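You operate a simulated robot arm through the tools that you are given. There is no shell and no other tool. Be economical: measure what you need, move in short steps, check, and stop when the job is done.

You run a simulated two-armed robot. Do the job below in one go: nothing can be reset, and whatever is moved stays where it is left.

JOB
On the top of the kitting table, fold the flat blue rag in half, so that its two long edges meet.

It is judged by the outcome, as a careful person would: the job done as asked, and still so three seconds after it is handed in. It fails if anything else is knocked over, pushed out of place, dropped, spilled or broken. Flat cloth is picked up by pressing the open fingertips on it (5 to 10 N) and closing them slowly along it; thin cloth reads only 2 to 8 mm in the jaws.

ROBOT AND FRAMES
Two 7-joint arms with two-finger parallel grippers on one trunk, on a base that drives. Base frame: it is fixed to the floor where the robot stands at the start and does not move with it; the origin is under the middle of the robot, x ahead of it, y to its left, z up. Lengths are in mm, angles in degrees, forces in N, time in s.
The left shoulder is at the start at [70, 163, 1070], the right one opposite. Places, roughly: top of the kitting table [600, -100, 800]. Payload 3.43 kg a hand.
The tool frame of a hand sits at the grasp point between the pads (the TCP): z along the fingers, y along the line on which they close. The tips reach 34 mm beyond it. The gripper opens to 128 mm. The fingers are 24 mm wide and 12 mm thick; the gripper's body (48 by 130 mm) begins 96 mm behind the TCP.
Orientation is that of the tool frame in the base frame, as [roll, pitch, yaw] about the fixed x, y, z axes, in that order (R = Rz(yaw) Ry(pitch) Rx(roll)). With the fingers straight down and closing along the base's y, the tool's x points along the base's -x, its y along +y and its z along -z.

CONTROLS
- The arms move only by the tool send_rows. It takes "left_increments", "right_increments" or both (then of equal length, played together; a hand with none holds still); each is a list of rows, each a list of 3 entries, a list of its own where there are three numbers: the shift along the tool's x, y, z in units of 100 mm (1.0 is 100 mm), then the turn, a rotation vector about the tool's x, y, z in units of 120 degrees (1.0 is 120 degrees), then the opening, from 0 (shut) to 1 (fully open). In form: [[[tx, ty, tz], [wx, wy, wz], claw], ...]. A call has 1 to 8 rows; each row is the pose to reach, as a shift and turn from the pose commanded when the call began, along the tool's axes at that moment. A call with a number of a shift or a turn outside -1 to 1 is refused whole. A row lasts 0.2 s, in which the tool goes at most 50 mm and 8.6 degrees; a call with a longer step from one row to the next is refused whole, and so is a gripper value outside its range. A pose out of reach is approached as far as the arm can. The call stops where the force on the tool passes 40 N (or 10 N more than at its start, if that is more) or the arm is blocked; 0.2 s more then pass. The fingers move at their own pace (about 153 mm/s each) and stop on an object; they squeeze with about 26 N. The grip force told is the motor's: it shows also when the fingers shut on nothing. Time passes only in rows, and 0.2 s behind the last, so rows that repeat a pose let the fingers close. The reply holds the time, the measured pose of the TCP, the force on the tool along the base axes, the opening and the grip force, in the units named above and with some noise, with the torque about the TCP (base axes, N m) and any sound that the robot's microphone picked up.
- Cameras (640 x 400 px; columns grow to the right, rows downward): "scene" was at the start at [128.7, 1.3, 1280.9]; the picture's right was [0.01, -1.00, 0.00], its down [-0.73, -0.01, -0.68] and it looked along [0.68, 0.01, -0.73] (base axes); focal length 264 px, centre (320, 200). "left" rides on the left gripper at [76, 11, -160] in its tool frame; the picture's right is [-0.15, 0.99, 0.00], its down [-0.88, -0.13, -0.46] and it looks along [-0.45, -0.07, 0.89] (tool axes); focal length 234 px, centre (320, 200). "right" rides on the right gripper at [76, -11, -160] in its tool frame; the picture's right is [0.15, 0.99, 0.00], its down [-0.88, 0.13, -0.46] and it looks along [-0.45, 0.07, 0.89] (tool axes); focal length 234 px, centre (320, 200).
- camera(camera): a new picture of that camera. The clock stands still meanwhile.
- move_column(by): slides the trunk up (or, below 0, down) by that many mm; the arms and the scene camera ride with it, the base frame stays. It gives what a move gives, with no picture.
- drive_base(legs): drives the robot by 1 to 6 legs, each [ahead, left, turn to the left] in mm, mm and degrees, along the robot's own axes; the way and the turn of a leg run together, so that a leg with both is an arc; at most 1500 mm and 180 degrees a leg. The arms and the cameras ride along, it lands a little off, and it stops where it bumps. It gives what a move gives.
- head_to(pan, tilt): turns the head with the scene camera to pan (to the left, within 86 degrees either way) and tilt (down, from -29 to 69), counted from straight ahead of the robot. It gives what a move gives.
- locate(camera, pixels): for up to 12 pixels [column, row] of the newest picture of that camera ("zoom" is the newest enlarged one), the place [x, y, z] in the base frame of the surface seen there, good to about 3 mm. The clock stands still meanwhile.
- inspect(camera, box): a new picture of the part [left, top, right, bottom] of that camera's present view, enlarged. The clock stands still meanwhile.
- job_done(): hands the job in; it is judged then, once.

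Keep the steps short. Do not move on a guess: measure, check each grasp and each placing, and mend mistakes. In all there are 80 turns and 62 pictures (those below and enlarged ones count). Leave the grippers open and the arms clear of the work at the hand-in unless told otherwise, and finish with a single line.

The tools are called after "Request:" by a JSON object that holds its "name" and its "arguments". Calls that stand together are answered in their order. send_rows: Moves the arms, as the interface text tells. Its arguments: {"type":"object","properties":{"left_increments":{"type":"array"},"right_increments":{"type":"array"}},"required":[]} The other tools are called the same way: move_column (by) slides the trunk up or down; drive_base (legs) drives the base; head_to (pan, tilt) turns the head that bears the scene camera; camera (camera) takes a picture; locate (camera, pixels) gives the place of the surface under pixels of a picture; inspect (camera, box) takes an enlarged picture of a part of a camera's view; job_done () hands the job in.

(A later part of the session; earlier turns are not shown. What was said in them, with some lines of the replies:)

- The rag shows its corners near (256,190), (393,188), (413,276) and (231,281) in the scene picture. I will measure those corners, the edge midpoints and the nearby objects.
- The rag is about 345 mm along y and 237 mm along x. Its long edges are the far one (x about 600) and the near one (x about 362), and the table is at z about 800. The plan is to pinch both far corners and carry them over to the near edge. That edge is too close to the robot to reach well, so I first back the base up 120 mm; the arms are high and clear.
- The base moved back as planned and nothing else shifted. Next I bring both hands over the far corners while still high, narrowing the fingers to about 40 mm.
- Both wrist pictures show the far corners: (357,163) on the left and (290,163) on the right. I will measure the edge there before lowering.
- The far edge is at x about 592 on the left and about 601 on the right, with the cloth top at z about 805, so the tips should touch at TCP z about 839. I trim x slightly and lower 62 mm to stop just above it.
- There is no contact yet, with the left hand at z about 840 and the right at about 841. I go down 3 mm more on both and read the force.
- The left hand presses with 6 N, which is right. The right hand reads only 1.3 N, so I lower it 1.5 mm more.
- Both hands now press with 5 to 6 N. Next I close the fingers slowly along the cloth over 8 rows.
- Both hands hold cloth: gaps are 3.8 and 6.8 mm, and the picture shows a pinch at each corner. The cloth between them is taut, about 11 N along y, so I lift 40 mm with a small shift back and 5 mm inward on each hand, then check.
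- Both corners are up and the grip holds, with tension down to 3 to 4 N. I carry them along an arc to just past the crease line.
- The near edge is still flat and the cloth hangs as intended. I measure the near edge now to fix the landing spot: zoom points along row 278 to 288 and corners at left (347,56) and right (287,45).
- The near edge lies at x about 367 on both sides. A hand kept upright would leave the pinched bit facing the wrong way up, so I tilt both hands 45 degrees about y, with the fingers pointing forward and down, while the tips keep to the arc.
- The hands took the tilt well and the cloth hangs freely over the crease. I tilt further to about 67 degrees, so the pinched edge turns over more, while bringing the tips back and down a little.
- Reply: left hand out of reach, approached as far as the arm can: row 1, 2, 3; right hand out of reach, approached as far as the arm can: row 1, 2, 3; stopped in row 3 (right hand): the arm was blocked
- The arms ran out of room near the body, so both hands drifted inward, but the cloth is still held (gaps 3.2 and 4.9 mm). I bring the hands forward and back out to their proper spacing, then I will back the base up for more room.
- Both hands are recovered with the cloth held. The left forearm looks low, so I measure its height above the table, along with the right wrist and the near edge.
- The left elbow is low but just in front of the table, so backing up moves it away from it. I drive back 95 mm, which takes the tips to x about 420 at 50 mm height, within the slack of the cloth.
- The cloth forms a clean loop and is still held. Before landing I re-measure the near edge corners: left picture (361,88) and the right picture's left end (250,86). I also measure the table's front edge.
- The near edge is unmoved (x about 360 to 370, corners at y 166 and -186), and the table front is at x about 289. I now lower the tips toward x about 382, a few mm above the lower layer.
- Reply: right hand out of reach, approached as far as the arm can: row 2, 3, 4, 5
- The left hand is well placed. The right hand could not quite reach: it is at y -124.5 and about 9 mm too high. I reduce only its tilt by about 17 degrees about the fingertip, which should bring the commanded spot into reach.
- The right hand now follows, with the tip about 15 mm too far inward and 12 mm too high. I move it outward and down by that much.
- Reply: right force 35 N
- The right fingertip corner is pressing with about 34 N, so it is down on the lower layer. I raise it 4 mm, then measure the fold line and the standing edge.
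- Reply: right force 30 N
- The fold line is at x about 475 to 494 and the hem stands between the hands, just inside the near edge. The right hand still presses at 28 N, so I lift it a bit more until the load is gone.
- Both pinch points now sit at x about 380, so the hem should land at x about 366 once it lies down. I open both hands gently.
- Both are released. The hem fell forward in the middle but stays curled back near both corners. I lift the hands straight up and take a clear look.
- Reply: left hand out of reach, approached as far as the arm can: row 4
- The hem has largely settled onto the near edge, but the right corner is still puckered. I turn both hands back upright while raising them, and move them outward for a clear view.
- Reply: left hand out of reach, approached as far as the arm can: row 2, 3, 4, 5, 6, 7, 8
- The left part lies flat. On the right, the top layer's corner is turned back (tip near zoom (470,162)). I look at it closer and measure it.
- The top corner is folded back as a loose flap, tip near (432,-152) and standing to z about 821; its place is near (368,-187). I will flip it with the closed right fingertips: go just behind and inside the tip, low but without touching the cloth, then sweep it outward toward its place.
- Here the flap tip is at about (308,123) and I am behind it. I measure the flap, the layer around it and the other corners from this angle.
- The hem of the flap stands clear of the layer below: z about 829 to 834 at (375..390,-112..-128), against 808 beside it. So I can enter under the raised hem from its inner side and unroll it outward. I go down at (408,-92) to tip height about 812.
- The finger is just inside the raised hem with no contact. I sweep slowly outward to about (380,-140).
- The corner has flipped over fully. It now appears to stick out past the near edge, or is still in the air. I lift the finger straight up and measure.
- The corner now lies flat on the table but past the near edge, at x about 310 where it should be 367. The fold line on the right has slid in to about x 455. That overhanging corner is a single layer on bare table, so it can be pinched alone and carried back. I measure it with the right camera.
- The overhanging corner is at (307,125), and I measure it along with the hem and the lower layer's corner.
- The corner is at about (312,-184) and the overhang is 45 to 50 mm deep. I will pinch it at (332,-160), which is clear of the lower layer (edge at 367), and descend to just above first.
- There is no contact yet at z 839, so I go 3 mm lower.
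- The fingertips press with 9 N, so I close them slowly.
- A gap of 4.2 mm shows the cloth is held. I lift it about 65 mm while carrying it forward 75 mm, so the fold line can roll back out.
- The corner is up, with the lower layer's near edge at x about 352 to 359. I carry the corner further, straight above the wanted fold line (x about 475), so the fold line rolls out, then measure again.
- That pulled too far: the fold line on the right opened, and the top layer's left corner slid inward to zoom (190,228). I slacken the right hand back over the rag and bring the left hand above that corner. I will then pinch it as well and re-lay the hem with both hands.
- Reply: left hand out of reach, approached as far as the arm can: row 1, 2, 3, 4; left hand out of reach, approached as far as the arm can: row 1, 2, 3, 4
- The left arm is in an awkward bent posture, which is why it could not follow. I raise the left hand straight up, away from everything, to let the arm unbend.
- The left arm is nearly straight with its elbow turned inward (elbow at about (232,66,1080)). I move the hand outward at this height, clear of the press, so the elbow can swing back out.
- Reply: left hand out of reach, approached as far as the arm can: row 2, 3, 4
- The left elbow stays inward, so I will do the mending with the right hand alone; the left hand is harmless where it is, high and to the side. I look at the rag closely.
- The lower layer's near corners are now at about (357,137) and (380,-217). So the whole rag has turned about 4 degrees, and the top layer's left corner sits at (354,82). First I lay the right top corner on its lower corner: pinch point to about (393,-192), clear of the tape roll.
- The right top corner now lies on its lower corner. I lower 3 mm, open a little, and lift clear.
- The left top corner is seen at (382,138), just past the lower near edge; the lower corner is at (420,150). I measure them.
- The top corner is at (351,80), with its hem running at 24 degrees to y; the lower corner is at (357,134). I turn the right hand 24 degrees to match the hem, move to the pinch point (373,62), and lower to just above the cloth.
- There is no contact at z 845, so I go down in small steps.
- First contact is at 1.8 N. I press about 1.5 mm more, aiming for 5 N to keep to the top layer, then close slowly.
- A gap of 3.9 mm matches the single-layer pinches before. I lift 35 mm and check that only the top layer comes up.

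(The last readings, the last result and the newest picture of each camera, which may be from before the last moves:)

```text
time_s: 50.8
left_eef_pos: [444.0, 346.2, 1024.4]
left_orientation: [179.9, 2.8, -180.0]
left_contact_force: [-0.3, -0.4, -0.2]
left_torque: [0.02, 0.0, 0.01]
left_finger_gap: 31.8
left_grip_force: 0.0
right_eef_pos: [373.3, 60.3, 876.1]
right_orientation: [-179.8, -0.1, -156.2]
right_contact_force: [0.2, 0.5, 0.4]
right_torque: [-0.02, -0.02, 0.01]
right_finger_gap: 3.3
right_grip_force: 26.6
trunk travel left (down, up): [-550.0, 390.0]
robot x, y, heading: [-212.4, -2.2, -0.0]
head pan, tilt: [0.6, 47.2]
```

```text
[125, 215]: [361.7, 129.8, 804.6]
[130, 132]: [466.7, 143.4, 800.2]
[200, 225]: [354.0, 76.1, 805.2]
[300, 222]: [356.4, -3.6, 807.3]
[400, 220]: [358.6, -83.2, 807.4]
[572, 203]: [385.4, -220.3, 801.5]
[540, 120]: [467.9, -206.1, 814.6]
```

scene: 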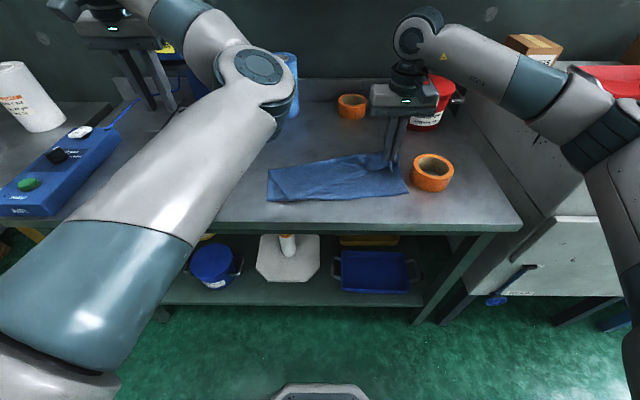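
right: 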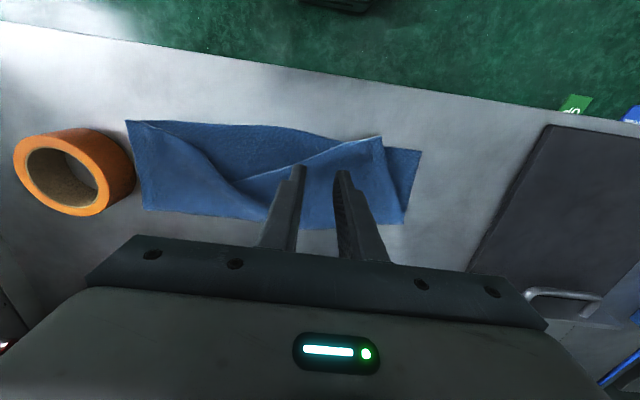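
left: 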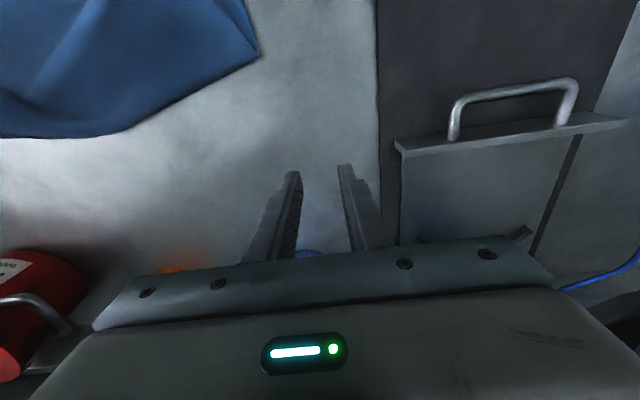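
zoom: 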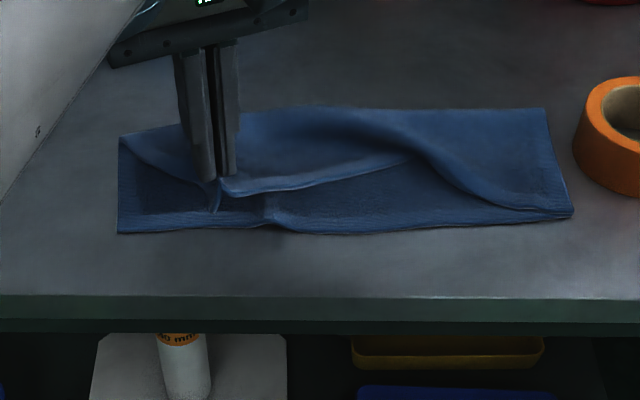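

Only the top layer came up; the lower layer stayed put. Its left corner is at about (349,134). I carry the pinch forward, outward, then down to about (364,107), turning the hand back to match the lower edge.

Request:
{"name": "send_rows", "arguments": {"right_increments": [[[-0.15, 0.043, -0.15], [0, 0, 0.03], 0], [[-0.2, 0.16, -0.2], [0, 0, 0.07], 0], [[-0.25, 0.27, -0.2], [0, 0, 0.11], 0], [[-0.25, 0.41, -0.1], [0, 0, 0.15], 0], [[-0.16, 0.46, 0.06], [0, 0, 0.1625], 0], [[-0.11, 0.466, 0.24], [0, 0, 0.1625], 0]]}}

Request:
{"name": "inspect", "arguments": {"camera": "scene", "box": [230, 130, 430, 255]}}

Request:
{"name": "locate", "arguments": {"camera": "zoom", "pixels": [[125, 215], [120, 228], [170, 225], [300, 222], [400, 222], [560, 210], [540, 120], [300, 130], [130, 140]]}}

```text
time_s: 51.6
left_eef_pos: [441.9, 350.6, 1024.7]
left_orientation: [179.9, 2.9, -179.4]
left_contact_force: [-1.0, -0.3, -0.6]
left_torque: [-0.04, 0.0, 0.0]
left_finger_gap: 32.1
left_grip_force: 0.0
right_eef_pos: [388.5, 88.0, 895.3]
right_orientation: [-179.4, -0.1, -168.4]
right_contact_force: [-0.1, -2.3, -0.3]
right_torque: [0.44, -0.02, 0.32]
right_finger_gap: 3.6
right_grip_force: 26.5
trunk travel left (down, up): [-550.0, 390.0]
robot x, y, heading: [-211.2, 2.9, -0.1]
head pan, tilt: [0.6, 47.2]
stopped in row 4 (right hand): the force on the tool passed its limit (the readings are from after the stop); the commanded pose is now the measured one
```

```text
3.20 times, centred on (330, 192) of scene
```

zoom: 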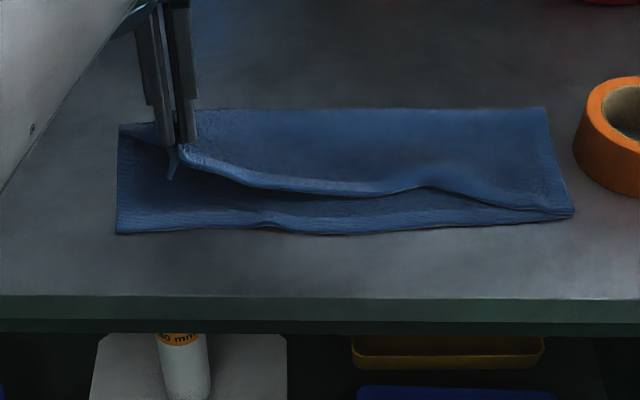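

```text
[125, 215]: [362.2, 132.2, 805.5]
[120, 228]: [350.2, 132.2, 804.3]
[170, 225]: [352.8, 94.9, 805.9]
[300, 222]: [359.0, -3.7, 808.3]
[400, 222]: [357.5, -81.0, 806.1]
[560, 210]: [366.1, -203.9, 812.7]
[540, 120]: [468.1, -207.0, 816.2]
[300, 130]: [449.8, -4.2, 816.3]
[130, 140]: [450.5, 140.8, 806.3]
```

The right hand bumped lightly into the left arm; the cloth is still held and nothing on the table moved. I move the left hand outward and up so its forearm swings away.

Request:
{"name": "send_rows", "arguments": {"left_increments": [[[0, 0.15, -0.1], [0, 0, 0], 0.25], [[-0.05, 0.35, -0.2], [0, 0, 0], 0.25], [[-0.15, 0.55, -0.3], [0, 0, 0], 0.25], [[-0.3, 0.75, -0.4], [0, 0, 0], 0.25], [[-0.4, 1.0, -0.4], [0, 0, 0], 0.25]]}}

Request:
{"name": "camera", "arguments": {"camera": "scene"}}

```text
time_s: 52.8
left_eef_pos: [478.9, 452.0, 1066.8]
left_orientation: [180.0, 2.8, -179.6]
left_contact_force: [0.3, 0.0, -0.1]
left_torque: [0.0, 0.04, 0.0]
left_finger_gap: 32.3
left_grip_force: 0.1
right_eef_pos: [389.5, 89.0, 897.2]
right_orientation: [-179.6, -0.1, -168.4]
right_contact_force: [0.1, 0.1, -0.6]
right_torque: [0.01, 0.02, 0.09]
right_finger_gap: 3.7
right_grip_force: 26.0
trunk travel left (down, up): [-550.0, 390.0]
robot x, y, heading: [-209.7, -4.2, 0.1]
head pan, tilt: [0.6, 47.2]
```

```text
7 pictures are left
```

scene: 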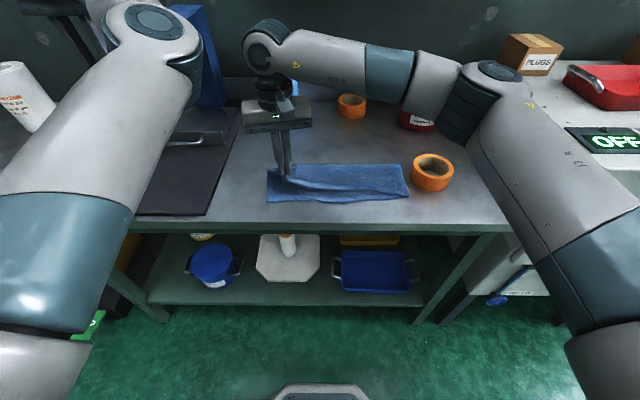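

The left arm is well clear now. I continue with the right hand to the laying point (364,107), turning back to the edge direction and lowering.

Request:
{"name": "send_rows", "arguments": {"right_increments": [[[0.015, 0.126, 0], [0, 0, 0.03], 0], [[0.06, 0.2, 0.1], [0, 0, 0.06], 0], [[0.13, 0.21, 0.25], [0, 0, 0.06], 0], [[0.21, 0.226, 0.4], [0, 0, 0.06], 0], [[0.21, 0.226, 0.52], [0, 0, 0.06], 0]]}}

Request:
{"name": "inspect", "arguments": {"camera": "scene", "box": [250, 145, 420, 251]}}

Request:
{"name": "locate", "arguments": {"camera": "zoom", "pixels": [[70, 205], [70, 215], [200, 210], [300, 212], [400, 205], [580, 190], [300, 75], [80, 95], [550, 75]]}}

```text
time_s: 54.0
left_eef_pos: [478.7, 450.9, 1066.3]
left_orientation: [179.9, 2.8, -179.6]
left_contact_force: [-0.1, 0.3, 0.5]
left_torque: [0.0, 0.03, -0.02]
left_finger_gap: 32.1
left_grip_force: 0.0
right_eef_pos: [365.0, 106.2, 843.2]
right_orientation: [-179.6, 0.0, -175.6]
right_contact_force: [0.0, 0.0, 2.3]
right_torque: [0.0, 0.02, 0.04]
right_finger_gap: 3.5
right_grip_force: 25.7
trunk travel left (down, up): [-550.0, 390.0]
robot x, y, heading: [-210.7, -0.9, -0.1]
head pan, tilt: [0.6, 47.2]
```

```text
3.76 times, centred on (335, 198) of scene
```

zoom: 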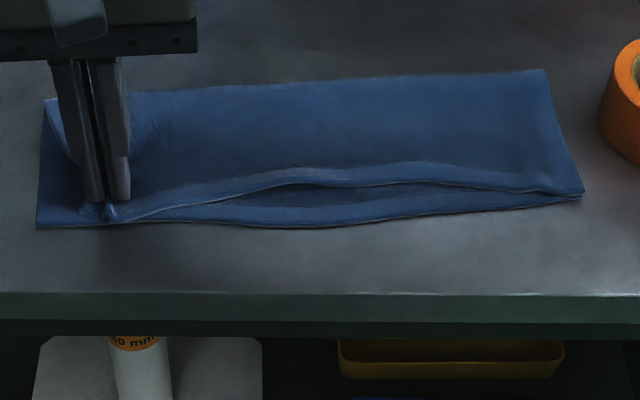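

```text
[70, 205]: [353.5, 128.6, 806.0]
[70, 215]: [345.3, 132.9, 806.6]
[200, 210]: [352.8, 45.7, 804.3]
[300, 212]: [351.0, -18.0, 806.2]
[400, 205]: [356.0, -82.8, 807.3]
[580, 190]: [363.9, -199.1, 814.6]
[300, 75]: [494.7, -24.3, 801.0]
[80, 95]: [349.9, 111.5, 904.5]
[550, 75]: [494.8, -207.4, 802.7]
```

Nearly there: the left corner is down and the right side is aligned, but the middle of the hem bows back about 20 mm. I pull the held corner 7 mm outward to straighten the hem, then release and lift.

Request:
{"name": "send_rows", "arguments": {"right_increments": [[[0.0, 0.03, -0.02], [0, 0, 0], 0], [[0.01, 0.07, -0.02], [0, 0, 0], 0], [[0.01, 0.07, 0], [0, 0, 0], 0], [[0.01, 0.07, 0], [0, 0, 0], 0.08], [[0.01, 0.07, 0], [0, 0, 0], 0.17], [[0.01, 0.07, -0.2], [0, 0, 0], 0.17], [[0.01, 0.07, -0.6], [0, 0, 0], 0.17], [[0.01, 0.07, -0.95], [0, 0, 0], 0.17]]}}

Request:
{"name": "send_rows", "arguments": {"right_increments": [[[-0.05, -0.35, 0], [0, 0, 0.0], 0.0], [[-0.15, -0.65, 0], [0, 0, 0.03], 0.0], [[-0.3, -0.95, 0], [0, 0, 0.037], 0.0]]}}

Request:
{"name": "camera", "arguments": {"camera": "right"}}

```text
time_s: 55.8
left_eef_pos: [478.1, 449.7, 1066.8]
left_orientation: [179.9, 2.8, -179.4]
left_contact_force: [0.1, 0.1, 0.4]
left_torque: [-0.01, 0.01, 0.0]
left_finger_gap: 32.0
left_grip_force: 0.0
right_eef_pos: [361.8, 113.0, 936.2]
right_orientation: [-179.6, -0.1, -175.6]
right_contact_force: [0.0, -0.3, -0.1]
right_torque: [0.0, 0.01, -0.04]
right_finger_gap: 21.8
right_grip_force: 0.1
trunk travel left (down, up): [-550.0, 390.0]
robot x, y, heading: [-213.7, -0.1, 0.1]
head pan, tilt: [0.6, 47.2]
```

```text
time_s: 56.6
left_eef_pos: [478.3, 450.2, 1066.7]
left_orientation: [179.8, 2.8, -179.5]
left_contact_force: [-0.3, 0.1, 0.6]
left_torque: [0.02, 0.01, 0.03]
left_finger_gap: 32.1
left_grip_force: 0.1
right_eef_pos: [399.8, 20.3, 937.5]
right_orientation: [-179.6, 0.0, -180.0]
right_contact_force: [-0.4, -0.8, 0.0]
right_torque: [0.02, 0.01, 0.01]
right_finger_gap: 0.0
right_grip_force: 26.2
trunk travel left (down, up): [-550.0, 390.0]
robot x, y, heading: [-210.2, 1.6, -0.0]
head pan, tilt: [0.6, 47.2]
```

```text
5 pictures are left
```

right: 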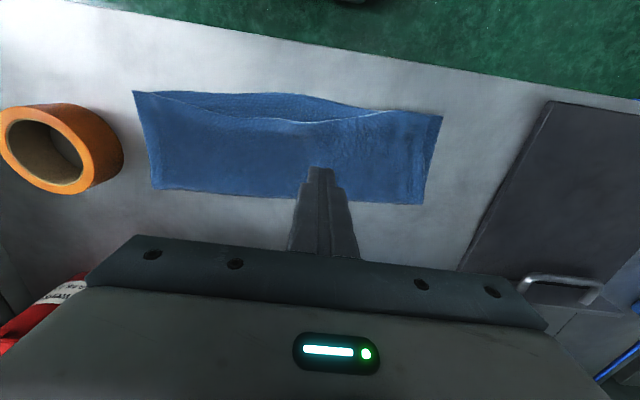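

Both corners are home. Only the middle of the hem is still back: the hem is at (310,122) and the lower edge at (305,95). I measure the gap along it.

Request:
{"name": "locate", "arguments": {"camera": "right", "pixels": [[305, 98], [310, 125], [250, 98], [250, 120], [190, 96], [190, 109], [360, 108], [370, 118], [310, 155], [240, 160], [425, 118], [138, 95]]}}

```text
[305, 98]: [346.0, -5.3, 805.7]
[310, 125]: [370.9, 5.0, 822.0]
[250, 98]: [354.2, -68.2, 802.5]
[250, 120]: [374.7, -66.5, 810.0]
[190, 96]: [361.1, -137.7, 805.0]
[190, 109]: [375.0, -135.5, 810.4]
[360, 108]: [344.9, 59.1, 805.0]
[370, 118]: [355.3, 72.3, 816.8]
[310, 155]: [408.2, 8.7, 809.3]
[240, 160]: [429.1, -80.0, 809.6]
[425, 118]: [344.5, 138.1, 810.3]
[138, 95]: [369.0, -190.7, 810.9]
```

The hem lags the lower edge by about 24 mm at y 5, 20 mm at y -66 and 13 mm at y -135. I pinch the top layer at the middle, at (386,-20), the same way as before, and draw it toward the near edge. First I descend.

Request:
{"name": "send_rows", "arguments": {"right_increments": [[[0.07, -0.2, 0.2], [0, 0, 0], 0.17], [[0.14, -0.4, 0.45], [0, 0, 0], 0.17], [[0.14, -0.4, 0.7], [0, 0, 0], 0.17], [[0.14, -0.4, 0.88], [0, 0, 0], 0.17]]}}

Request:
{"name": "send_rows", "arguments": {"right_increments": [[[0, 0, 0.03], [0, 0, 0], 0.17], [[0, 0, 0.06], [0, 0, 0], 0.17]]}}

```text
time_s: 57.6
left_eef_pos: [479.0, 449.6, 1067.7]
left_orientation: [-179.9, 2.9, -179.6]
left_contact_force: [0.9, -0.7, -0.1]
left_torque: [0.01, 0.04, 0.01]
left_finger_gap: 31.9
left_grip_force: 0.1
right_eef_pos: [385.3, -19.9, 849.2]
right_orientation: [-179.7, 0.0, 180.0]
right_contact_force: [0.3, -0.9, 0.4]
right_torque: [0.02, 0.02, 0.03]
right_finger_gap: 21.8
right_grip_force: 0.0
trunk travel left (down, up): [-550.0, 390.0]
robot x, y, heading: [-211.5, -2.1, -0.2]
head pan, tilt: [0.6, 47.2]
```

```text
time_s: 58.2
left_eef_pos: [478.2, 450.5, 1066.8]
left_orientation: [179.9, 2.9, -179.6]
left_contact_force: [1.1, -0.7, 0.0]
left_torque: [-0.02, 0.01, -0.04]
left_finger_gap: 32.2
left_grip_force: 0.0
right_eef_pos: [384.1, -19.5, 844.4]
right_orientation: [-179.6, -0.1, 180.0]
right_contact_force: [0.7, 0.0, 0.4]
right_torque: [-0.02, 0.02, -0.02]
right_finger_gap: 21.7
right_grip_force: 0.1
trunk travel left (down, up): [-550.0, 390.0]
robot x, y, heading: [-213.1, 1.0, -0.1]
head pan, tilt: [0.6, 47.2]
```

There is no contact at 844, so I go down 3 mm in two small steps.

Request:
{"name": "send_rows", "arguments": {"right_increments": [[[0, 0, 0.015], [0, 0, 0], 0.17], [[0, 0, 0.03], [0, 0, 0], 0.17]]}}

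```text
time_s: 58.8
left_eef_pos: [477.7, 451.3, 1066.9]
left_orientation: [179.9, 2.8, -179.6]
left_contact_force: [0.3, -0.7, -0.2]
left_torque: [0.0, 0.01, 0.04]
left_finger_gap: 32.0
left_grip_force: 0.0
right_eef_pos: [384.8, -19.9, 841.3]
right_orientation: [-179.6, 0.2, 180.0]
right_contact_force: [0.3, 0.1, 1.9]
right_torque: [-0.01, 0.01, 0.0]
right_finger_gap: 21.9
right_grip_force: 0.0
trunk travel left (down, up): [-550.0, 390.0]
robot x, y, heading: [-213.9, -0.0, 0.2]
head pan, tilt: [0.6, 47.2]
```

First contact is at 1.9 N. I press 1.2 mm more and close slowly.

Request:
{"name": "send_rows", "arguments": {"right_increments": [[[0, 0, 0.012], [0, 0, 0], 0.17], [[0, 0, 0.012], [0, 0, 0], 0.14], [[0, 0, 0.012], [0, 0, 0], 0.11], [[0, 0, 0.012], [0, 0, 0], 0.08], [[0, 0, 0.012], [0, 0, 0], 0.05], [[0, 0, 0.012], [0, 0, 0], 0.02], [[0, 0, 0.012], [0, 0, 0], 0.0], [[0, 0, 0.012], [0, 0, 0], 0.0]]}}

```text
time_s: 60.6
left_eef_pos: [479.1, 450.5, 1067.2]
left_orientation: [180.0, 2.7, -179.6]
left_contact_force: [1.1, 0.1, -0.9]
left_torque: [-0.03, -0.01, 0.02]
left_finger_gap: 31.7
left_grip_force: 0.0
right_eef_pos: [384.6, -19.3, 839.8]
right_orientation: [-179.6, 0.0, 180.0]
right_contact_force: [-0.4, 0.7, 4.6]
right_torque: [0.0, -0.02, 0.0]
right_finger_gap: 3.9
right_grip_force: 25.9
trunk travel left (down, up): [-550.0, 390.0]
robot x, y, heading: [-213.5, 1.9, -0.2]
head pan, tilt: [0.6, 47.2]
```

The 3.9 mm gap again means the top layer only. I lift slightly, draw it 24 mm toward the near edge, lower, and release.

Request:
{"name": "send_rows", "arguments": {"right_increments": [[[0, 0, -0.12], [0, 0, 0], 0], [[0.08, 0, -0.14], [0, 0, 0], 0], [[0.16, 0, -0.12], [0, 0, 0], 0], [[0.24, 0, -0.08], [0, 0, 0], 0], [[0.24, 0, -0.01], [0, 0, 0], 0], [[0.24, 0, -0.01], [0, 0, 0], 0.08], [[0.24, 0, -0.01], [0, 0, 0], 0.17], [[0.24, 0, -0.3], [0, 0, 0], 0.17]]}}

Request:
{"name": "send_rows", "arguments": {"right_increments": [[[0, 0, -0.4], [0, 0, 0], 0.17], [[-0.3, 0, -0.6], [0, 0, 0], 0.17], [[-0.6, 0, -0.7], [0, 0, 0], 0.17]]}}

Request:
{"name": "camera", "arguments": {"camera": "right"}}

```text
time_s: 62.4
left_eef_pos: [477.8, 451.2, 1067.2]
left_orientation: [179.9, 2.9, -179.5]
left_contact_force: [-0.1, 0.7, 0.2]
left_torque: [0.01, 0.0, -0.03]
left_finger_gap: 32.1
left_grip_force: 0.1
right_eef_pos: [359.2, -18.6, 872.3]
right_orientation: [-179.6, 0.1, 180.0]
right_contact_force: [1.3, -0.8, -0.1]
right_torque: [0.01, -0.02, -0.01]
right_finger_gap: 22.0
right_grip_force: 0.1
trunk travel left (down, up): [-550.0, 390.0]
robot x, y, heading: [-210.3, 4.5, -0.3]
head pan, tilt: [0.6, 47.2]
```

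```text
time_s: 63.2
left_eef_pos: [478.9, 450.3, 1066.7]
left_orientation: [179.9, 2.8, -179.6]
left_contact_force: [-0.1, 0.8, -0.3]
left_torque: [-0.02, -0.02, 0.01]
left_finger_gap: 31.8
left_grip_force: 0.1
right_eef_pos: [422.3, -17.2, 940.9]
right_orientation: [-179.5, -0.1, -180.0]
right_contact_force: [0.2, 0.4, 0.2]
right_torque: [-0.01, 0.03, 0.02]
right_finger_gap: 22.1
right_grip_force: 0.0
trunk travel left (down, up): [-550.0, 390.0]
robot x, y, heading: [-214.4, 5.0, -0.2]
head pan, tilt: [0.6, 47.2]
```

```text
4 pictures are left
```

right: 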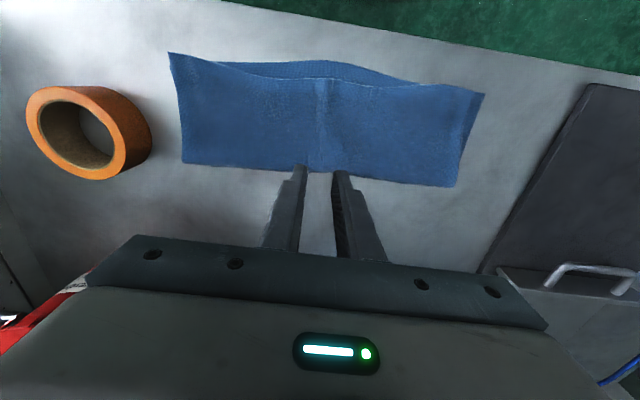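

It is much closer now; I measure the gap that is left along the hem.

Request:
{"name": "locate", "arguments": {"camera": "right", "pixels": [[320, 63], [320, 81], [260, 66], [260, 76], [380, 74], [380, 88], [420, 86], [480, 97], [171, 56], [215, 68], [320, 165], [320, 120]]}}

```text
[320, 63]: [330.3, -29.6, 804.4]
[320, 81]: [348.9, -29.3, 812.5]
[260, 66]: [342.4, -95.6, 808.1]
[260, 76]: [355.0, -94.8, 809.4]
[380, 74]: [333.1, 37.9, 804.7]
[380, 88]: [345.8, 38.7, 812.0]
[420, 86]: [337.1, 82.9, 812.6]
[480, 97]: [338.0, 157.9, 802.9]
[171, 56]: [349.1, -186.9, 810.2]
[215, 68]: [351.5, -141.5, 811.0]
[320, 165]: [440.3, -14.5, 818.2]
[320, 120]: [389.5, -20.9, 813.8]
```

The hem now lags by about 17 mm at the very middle and 10 to 12 mm beside it, and nearly meets at the ends. The rag's long edges were curved from the start, about 8 mm each the same way. My last pull slid the whole rag, so there is no slack left to draw out. I raise the right hand away, open the grippers, and check the whole from the scene camera.

Request:
{"name": "send_rows", "arguments": {"left_increments": [[[0, 0, 0], [0, 0, 0], 0.5], [[0, 0, 0], [0, 0, 0], 0.8], [[0, 0, 0], [0, 0, 0], 0.8], [[0, 0, 0], [0, 0, 0], 0.8]], "right_increments": [[[0, -0.25, -0.25], [0, 0, 0], 0.3], [[0, -0.5, -0.5], [0, 0, 0], 0.5], [[-0.1, -0.75, -0.75], [0, 0, 0], 0.8], [[-0.3, -1.0, -1.0], [0, 0, 0], 0.8]]}}

Request:
{"name": "inspect", "arguments": {"camera": "scene", "box": [250, 145, 420, 251]}}

Request:
{"name": "locate", "arguments": {"camera": "zoom", "pixels": [[40, 235], [100, 235], [200, 240], [300, 240], [400, 235], [550, 215], [545, 90], [300, 100], [80, 110], [200, 225], [300, 215], [400, 212]]}}

```text
time_s: 64.2
left_eef_pos: [477.7, 449.1, 1067.1]
left_orientation: [179.9, 2.8, -179.6]
left_contact_force: [-0.2, 0.1, -0.1]
left_torque: [0.01, 0.0, -0.01]
left_finger_gap: 102.5
left_grip_force: 0.0
right_eef_pos: [449.1, -119.8, 1043.9]
right_orientation: [-179.5, 0.0, -179.9]
right_contact_force: [0.3, 0.1, -0.9]
right_torque: [0.0, 0.01, -0.03]
right_finger_gap: 102.3
right_grip_force: 0.1
trunk travel left (down, up): [-550.0, 390.0]
robot x, y, heading: [-212.3, 1.8, -0.2]
head pan, tilt: [0.6, 47.2]
```

```text
3.76 times, centred on (335, 198) of scene
```

zoom: 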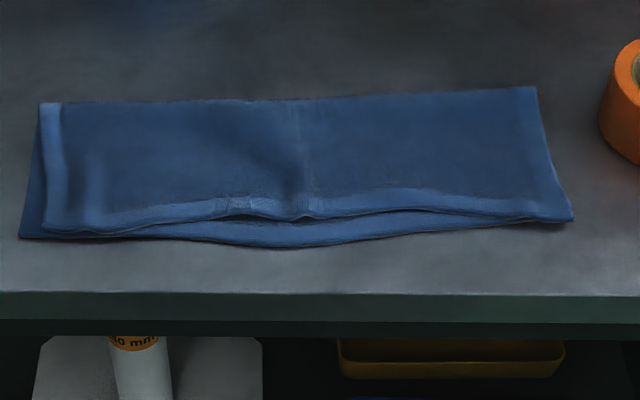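

```text
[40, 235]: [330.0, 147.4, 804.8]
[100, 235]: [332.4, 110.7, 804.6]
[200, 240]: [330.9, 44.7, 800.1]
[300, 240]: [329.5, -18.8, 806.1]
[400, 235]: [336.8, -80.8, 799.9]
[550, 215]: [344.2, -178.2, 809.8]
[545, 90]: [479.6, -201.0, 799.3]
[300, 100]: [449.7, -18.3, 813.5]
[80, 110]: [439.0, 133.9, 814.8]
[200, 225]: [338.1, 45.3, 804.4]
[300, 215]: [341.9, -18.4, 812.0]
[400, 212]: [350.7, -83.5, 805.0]
```

The fold looks right except that the middle of the hem is still about 15 to 18 mm short. There is some puff in the top layer (z 812 to 818), so one gentle correction is worth trying. I will press two spread fingertips on the top layer near the hem, which also pins the lower layer to the table, and stroke it toward the near edge. First I position over it.

Request:
{"name": "send_rows", "arguments": {"right_increments": [[[0.15, 0.25, 0.2], [0, 0, 0], 0.6], [[0.3, 0.5, 0.4], [0, 0, 0], 0.6], [[0.45, 0.75, 0.6], [0, 0, 0], 0.6], [[0.64, 1.0, 0.8], [0, 0, 0], 0.6]]}}

Request:
{"name": "send_rows", "arguments": {"right_increments": [[[0, 0, 0.3], [0, 0, 0], 0.6], [[0, 0, 0.6], [0, 0, 0], 0.6], [[0, 0, 0.85], [0, 0, 0], 0.6], [[0, 0, 0.95], [0, 0, 0], 0.6], [[0, 0, 1.0], [0, 0, 0], 0.6]]}}

Request:
{"name": "send_rows", "arguments": {"right_increments": [[[0, 0, 0.02], [0, 0, 0], 0.6], [[0, 0, 0.045], [0, 0, 0], 0.6]]}}

```text
time_s: 65.2
left_eef_pos: [478.7, 451.0, 1066.6]
left_orientation: [179.8, 2.8, -179.5]
left_contact_force: [-0.4, 0.2, -1.0]
left_torque: [-0.05, -0.01, -0.03]
left_finger_gap: 102.2
left_grip_force: 0.0
right_eef_pos: [387.7, -20.6, 961.1]
right_orientation: [-179.5, 0.0, 179.9]
right_contact_force: [-0.5, 0.9, 1.2]
right_torque: [-0.05, 0.03, 0.03]
right_finger_gap: 76.9
right_grip_force: 0.1
trunk travel left (down, up): [-550.0, 390.0]
robot x, y, heading: [-212.8, -0.7, -0.3]
head pan, tilt: [0.6, 47.2]
```

```text
time_s: 66.4
left_eef_pos: [478.5, 450.4, 1066.8]
left_orientation: [179.9, 2.8, -179.6]
left_contact_force: [0.7, -0.2, 0.7]
left_torque: [0.01, -0.03, 0.01]
left_finger_gap: 102.5
left_grip_force: 0.1
right_eef_pos: [388.5, -21.4, 861.1]
right_orientation: [-179.6, 0.1, 179.9]
right_contact_force: [0.1, -0.5, -1.1]
right_torque: [-0.03, 0.0, -0.04]
right_finger_gap: 77.0
right_grip_force: 0.1
trunk travel left (down, up): [-550.0, 390.0]
robot x, y, heading: [-213.6, 0.4, 0.2]
head pan, tilt: [0.6, 47.2]
```

```text
time_s: 67.0
left_eef_pos: [479.6, 449.2, 1067.0]
left_orientation: [179.9, 2.7, -179.6]
left_contact_force: [-0.2, 0.7, -0.5]
left_torque: [-0.03, -0.01, 0.01]
left_finger_gap: 102.3
left_grip_force: 0.1
right_eef_pos: [386.3, -20.0, 856.7]
right_orientation: [-179.6, 0.0, -180.0]
right_contact_force: [0.5, 0.3, 0.3]
right_torque: [0.0, 0.03, -0.02]
right_finger_gap: 76.9
right_grip_force: 0.0
trunk travel left (down, up): [-550.0, 390.0]
robot x, y, heading: [-212.0, 2.0, 0.1]
head pan, tilt: [0.6, 47.2]
```

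I am now 15 mm above first contact (z about 841), and I go down to just touch.

Request:
{"name": "send_rows", "arguments": {"right_increments": [[[0, 0, 0.08], [0, 0, 0], 0.6], [[0, 0, 0.13], [0, 0, 0], 0.6], [[0, 0, 0.16], [0, 0, 0], 0.6]]}}

```text
time_s: 67.8
left_eef_pos: [478.6, 450.6, 1067.4]
left_orientation: [179.9, 2.8, -179.5]
left_contact_force: [-1.0, 0.2, 0.3]
left_torque: [0.02, 0.01, 0.01]
left_finger_gap: 102.0
left_grip_force: 0.1
right_eef_pos: [386.8, -20.2, 841.6]
right_orientation: [-179.5, 0.0, -179.9]
right_contact_force: [0.3, 0.1, 4.0]
right_torque: [0.09, 0.04, 0.0]
right_finger_gap: 76.8
right_grip_force: 0.1
trunk travel left (down, up): [-550.0, 390.0]
robot x, y, heading: [-212.0, -2.3, -0.3]
head pan, tilt: [0.6, 47.2]
```

The press is 4 N. I stroke 18 mm toward the near edge with 1 mm more depth, then lift straight up and look.

Request:
{"name": "send_rows", "arguments": {"right_increments": [[[0.03, 0, 0.01], [0, 0, 0], 0.6], [[0.07, 0, 0.01], [0, 0, 0], 0.6], [[0.11, 0, 0.01], [0, 0, 0], 0.6], [[0.15, 0, 0.01], [0, 0, 0], 0.6], [[0.18, 0, 0.01], [0, 0, 0], 0.6], [[0.18, 0, -0.2], [0, 0, 0], 0.6], [[0.18, 0, -0.6], [0, 0, 0], 0.6], [[0.0, 0, -1.0], [0, 0, 0], 0.6]]}}

Request:
{"name": "camera", "arguments": {"camera": "right"}}

```text
time_s: 69.6
left_eef_pos: [479.1, 450.7, 1066.5]
left_orientation: [179.9, 2.8, -179.5]
left_contact_force: [-0.7, -0.1, 0.3]
left_torque: [0.0, 0.02, -0.04]
left_finger_gap: 102.5
left_grip_force: 0.1
right_eef_pos: [385.4, -19.5, 942.7]
right_orientation: [-179.5, 0.0, 179.9]
right_contact_force: [-0.1, 0.1, -0.8]
right_torque: [-0.02, 0.02, 0.02]
right_finger_gap: 77.2
right_grip_force: 0.0
trunk travel left (down, up): [-550.0, 390.0]
robot x, y, heading: [-215.2, -5.9, -0.2]
head pan, tilt: [0.6, 47.2]
```

```text
2 pictures are left
```

right: 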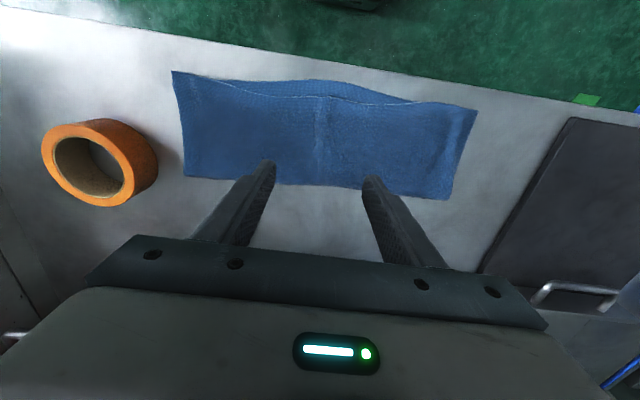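

I measure the gap between the hem and the lower edge again.

Request:
{"name": "locate", "arguments": {"camera": "right", "pixels": [[325, 82], [325, 100], [270, 83], [270, 92], [380, 95], [375, 106], [230, 82], [230, 86], [470, 113], [176, 74]]}}

```text
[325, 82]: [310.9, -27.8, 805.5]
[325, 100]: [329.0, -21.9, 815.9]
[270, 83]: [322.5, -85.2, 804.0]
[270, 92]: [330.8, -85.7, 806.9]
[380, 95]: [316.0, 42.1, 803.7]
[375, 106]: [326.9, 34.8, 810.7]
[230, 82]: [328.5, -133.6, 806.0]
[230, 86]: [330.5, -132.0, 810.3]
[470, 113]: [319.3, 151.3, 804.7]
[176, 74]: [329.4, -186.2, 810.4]
```

The stroke slid the rag as a whole, but the hem is now within 2 to 10 mm of the lower edge over most of its length and about 16 mm at the middle, where the rag's own curve shows. It lies fully on the table (edge at x about 311, table front at 289). I stop here, move the right hand up and away, and take a last look.

Request:
{"name": "send_rows", "arguments": {"left_increments": [[[0, 0, 0], [0, 0, 0], 0.8], [[0, 0, 0], [0, 0, 0], 0.8], [[0, 0, 0], [0, 0, 0], 0.8], [[0, 0, 0], [0, 0, 0], 0.8]], "right_increments": [[[0, -0.25, -0.25], [0, 0, 0], 0.7], [[0, -0.5, -0.5], [0, 0, 0], 0.8], [[-0.3, -0.75, -0.75], [0, 0, 0], 0.8], [[-0.6, -1.0, -1.0], [0, 0, 0], 0.8]]}}

Request:
{"name": "camera", "arguments": {"camera": "scene"}}

```text
time_s: 70.6
left_eef_pos: [478.8, 449.8, 1067.6]
left_orientation: [179.8, 2.7, -179.5]
left_contact_force: [-0.5, -0.4, -0.2]
left_torque: [-0.01, -0.07, -0.02]
left_finger_gap: 102.5
left_grip_force: 0.0
right_eef_pos: [448.4, -118.0, 1040.3]
right_orientation: [-179.5, 0.0, -179.9]
right_contact_force: [-0.3, 0.6, -0.3]
right_torque: [0.03, -0.03, 0.01]
right_finger_gap: 102.4
right_grip_force: 0.1
trunk travel left (down, up): [-550.0, 390.0]
robot x, y, heading: [-212.5, -4.7, -0.1]
head pan, tilt: [0.6, 47.2]
```

```text
1 pictures are left
```

scene: 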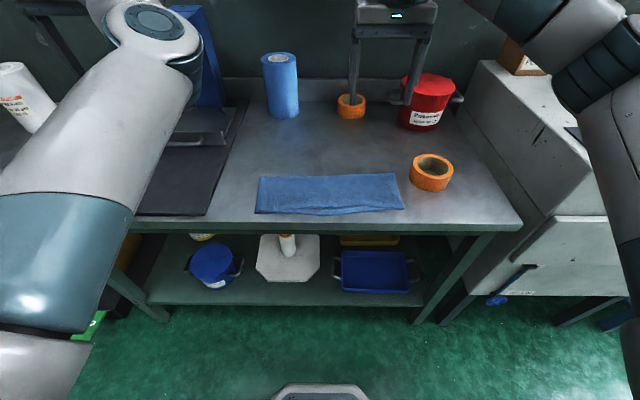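

The rag lies folded in half on the table, everything else stands in its place, and both hands are open and clear. I hand the job in.

Request:
{"name": "job_done", "arguments": {}}

```text
The job is handed in.
```

The blue rag is folded in half on the table with its long edges within 2–10 mm for most of their length and about 16 mm apart at the middle; its top left corner sits about 15 mm inside the lower one, it ended about 50 mm nearer the table's front than it started, nothing else on the table was moved, and the job is handed in.
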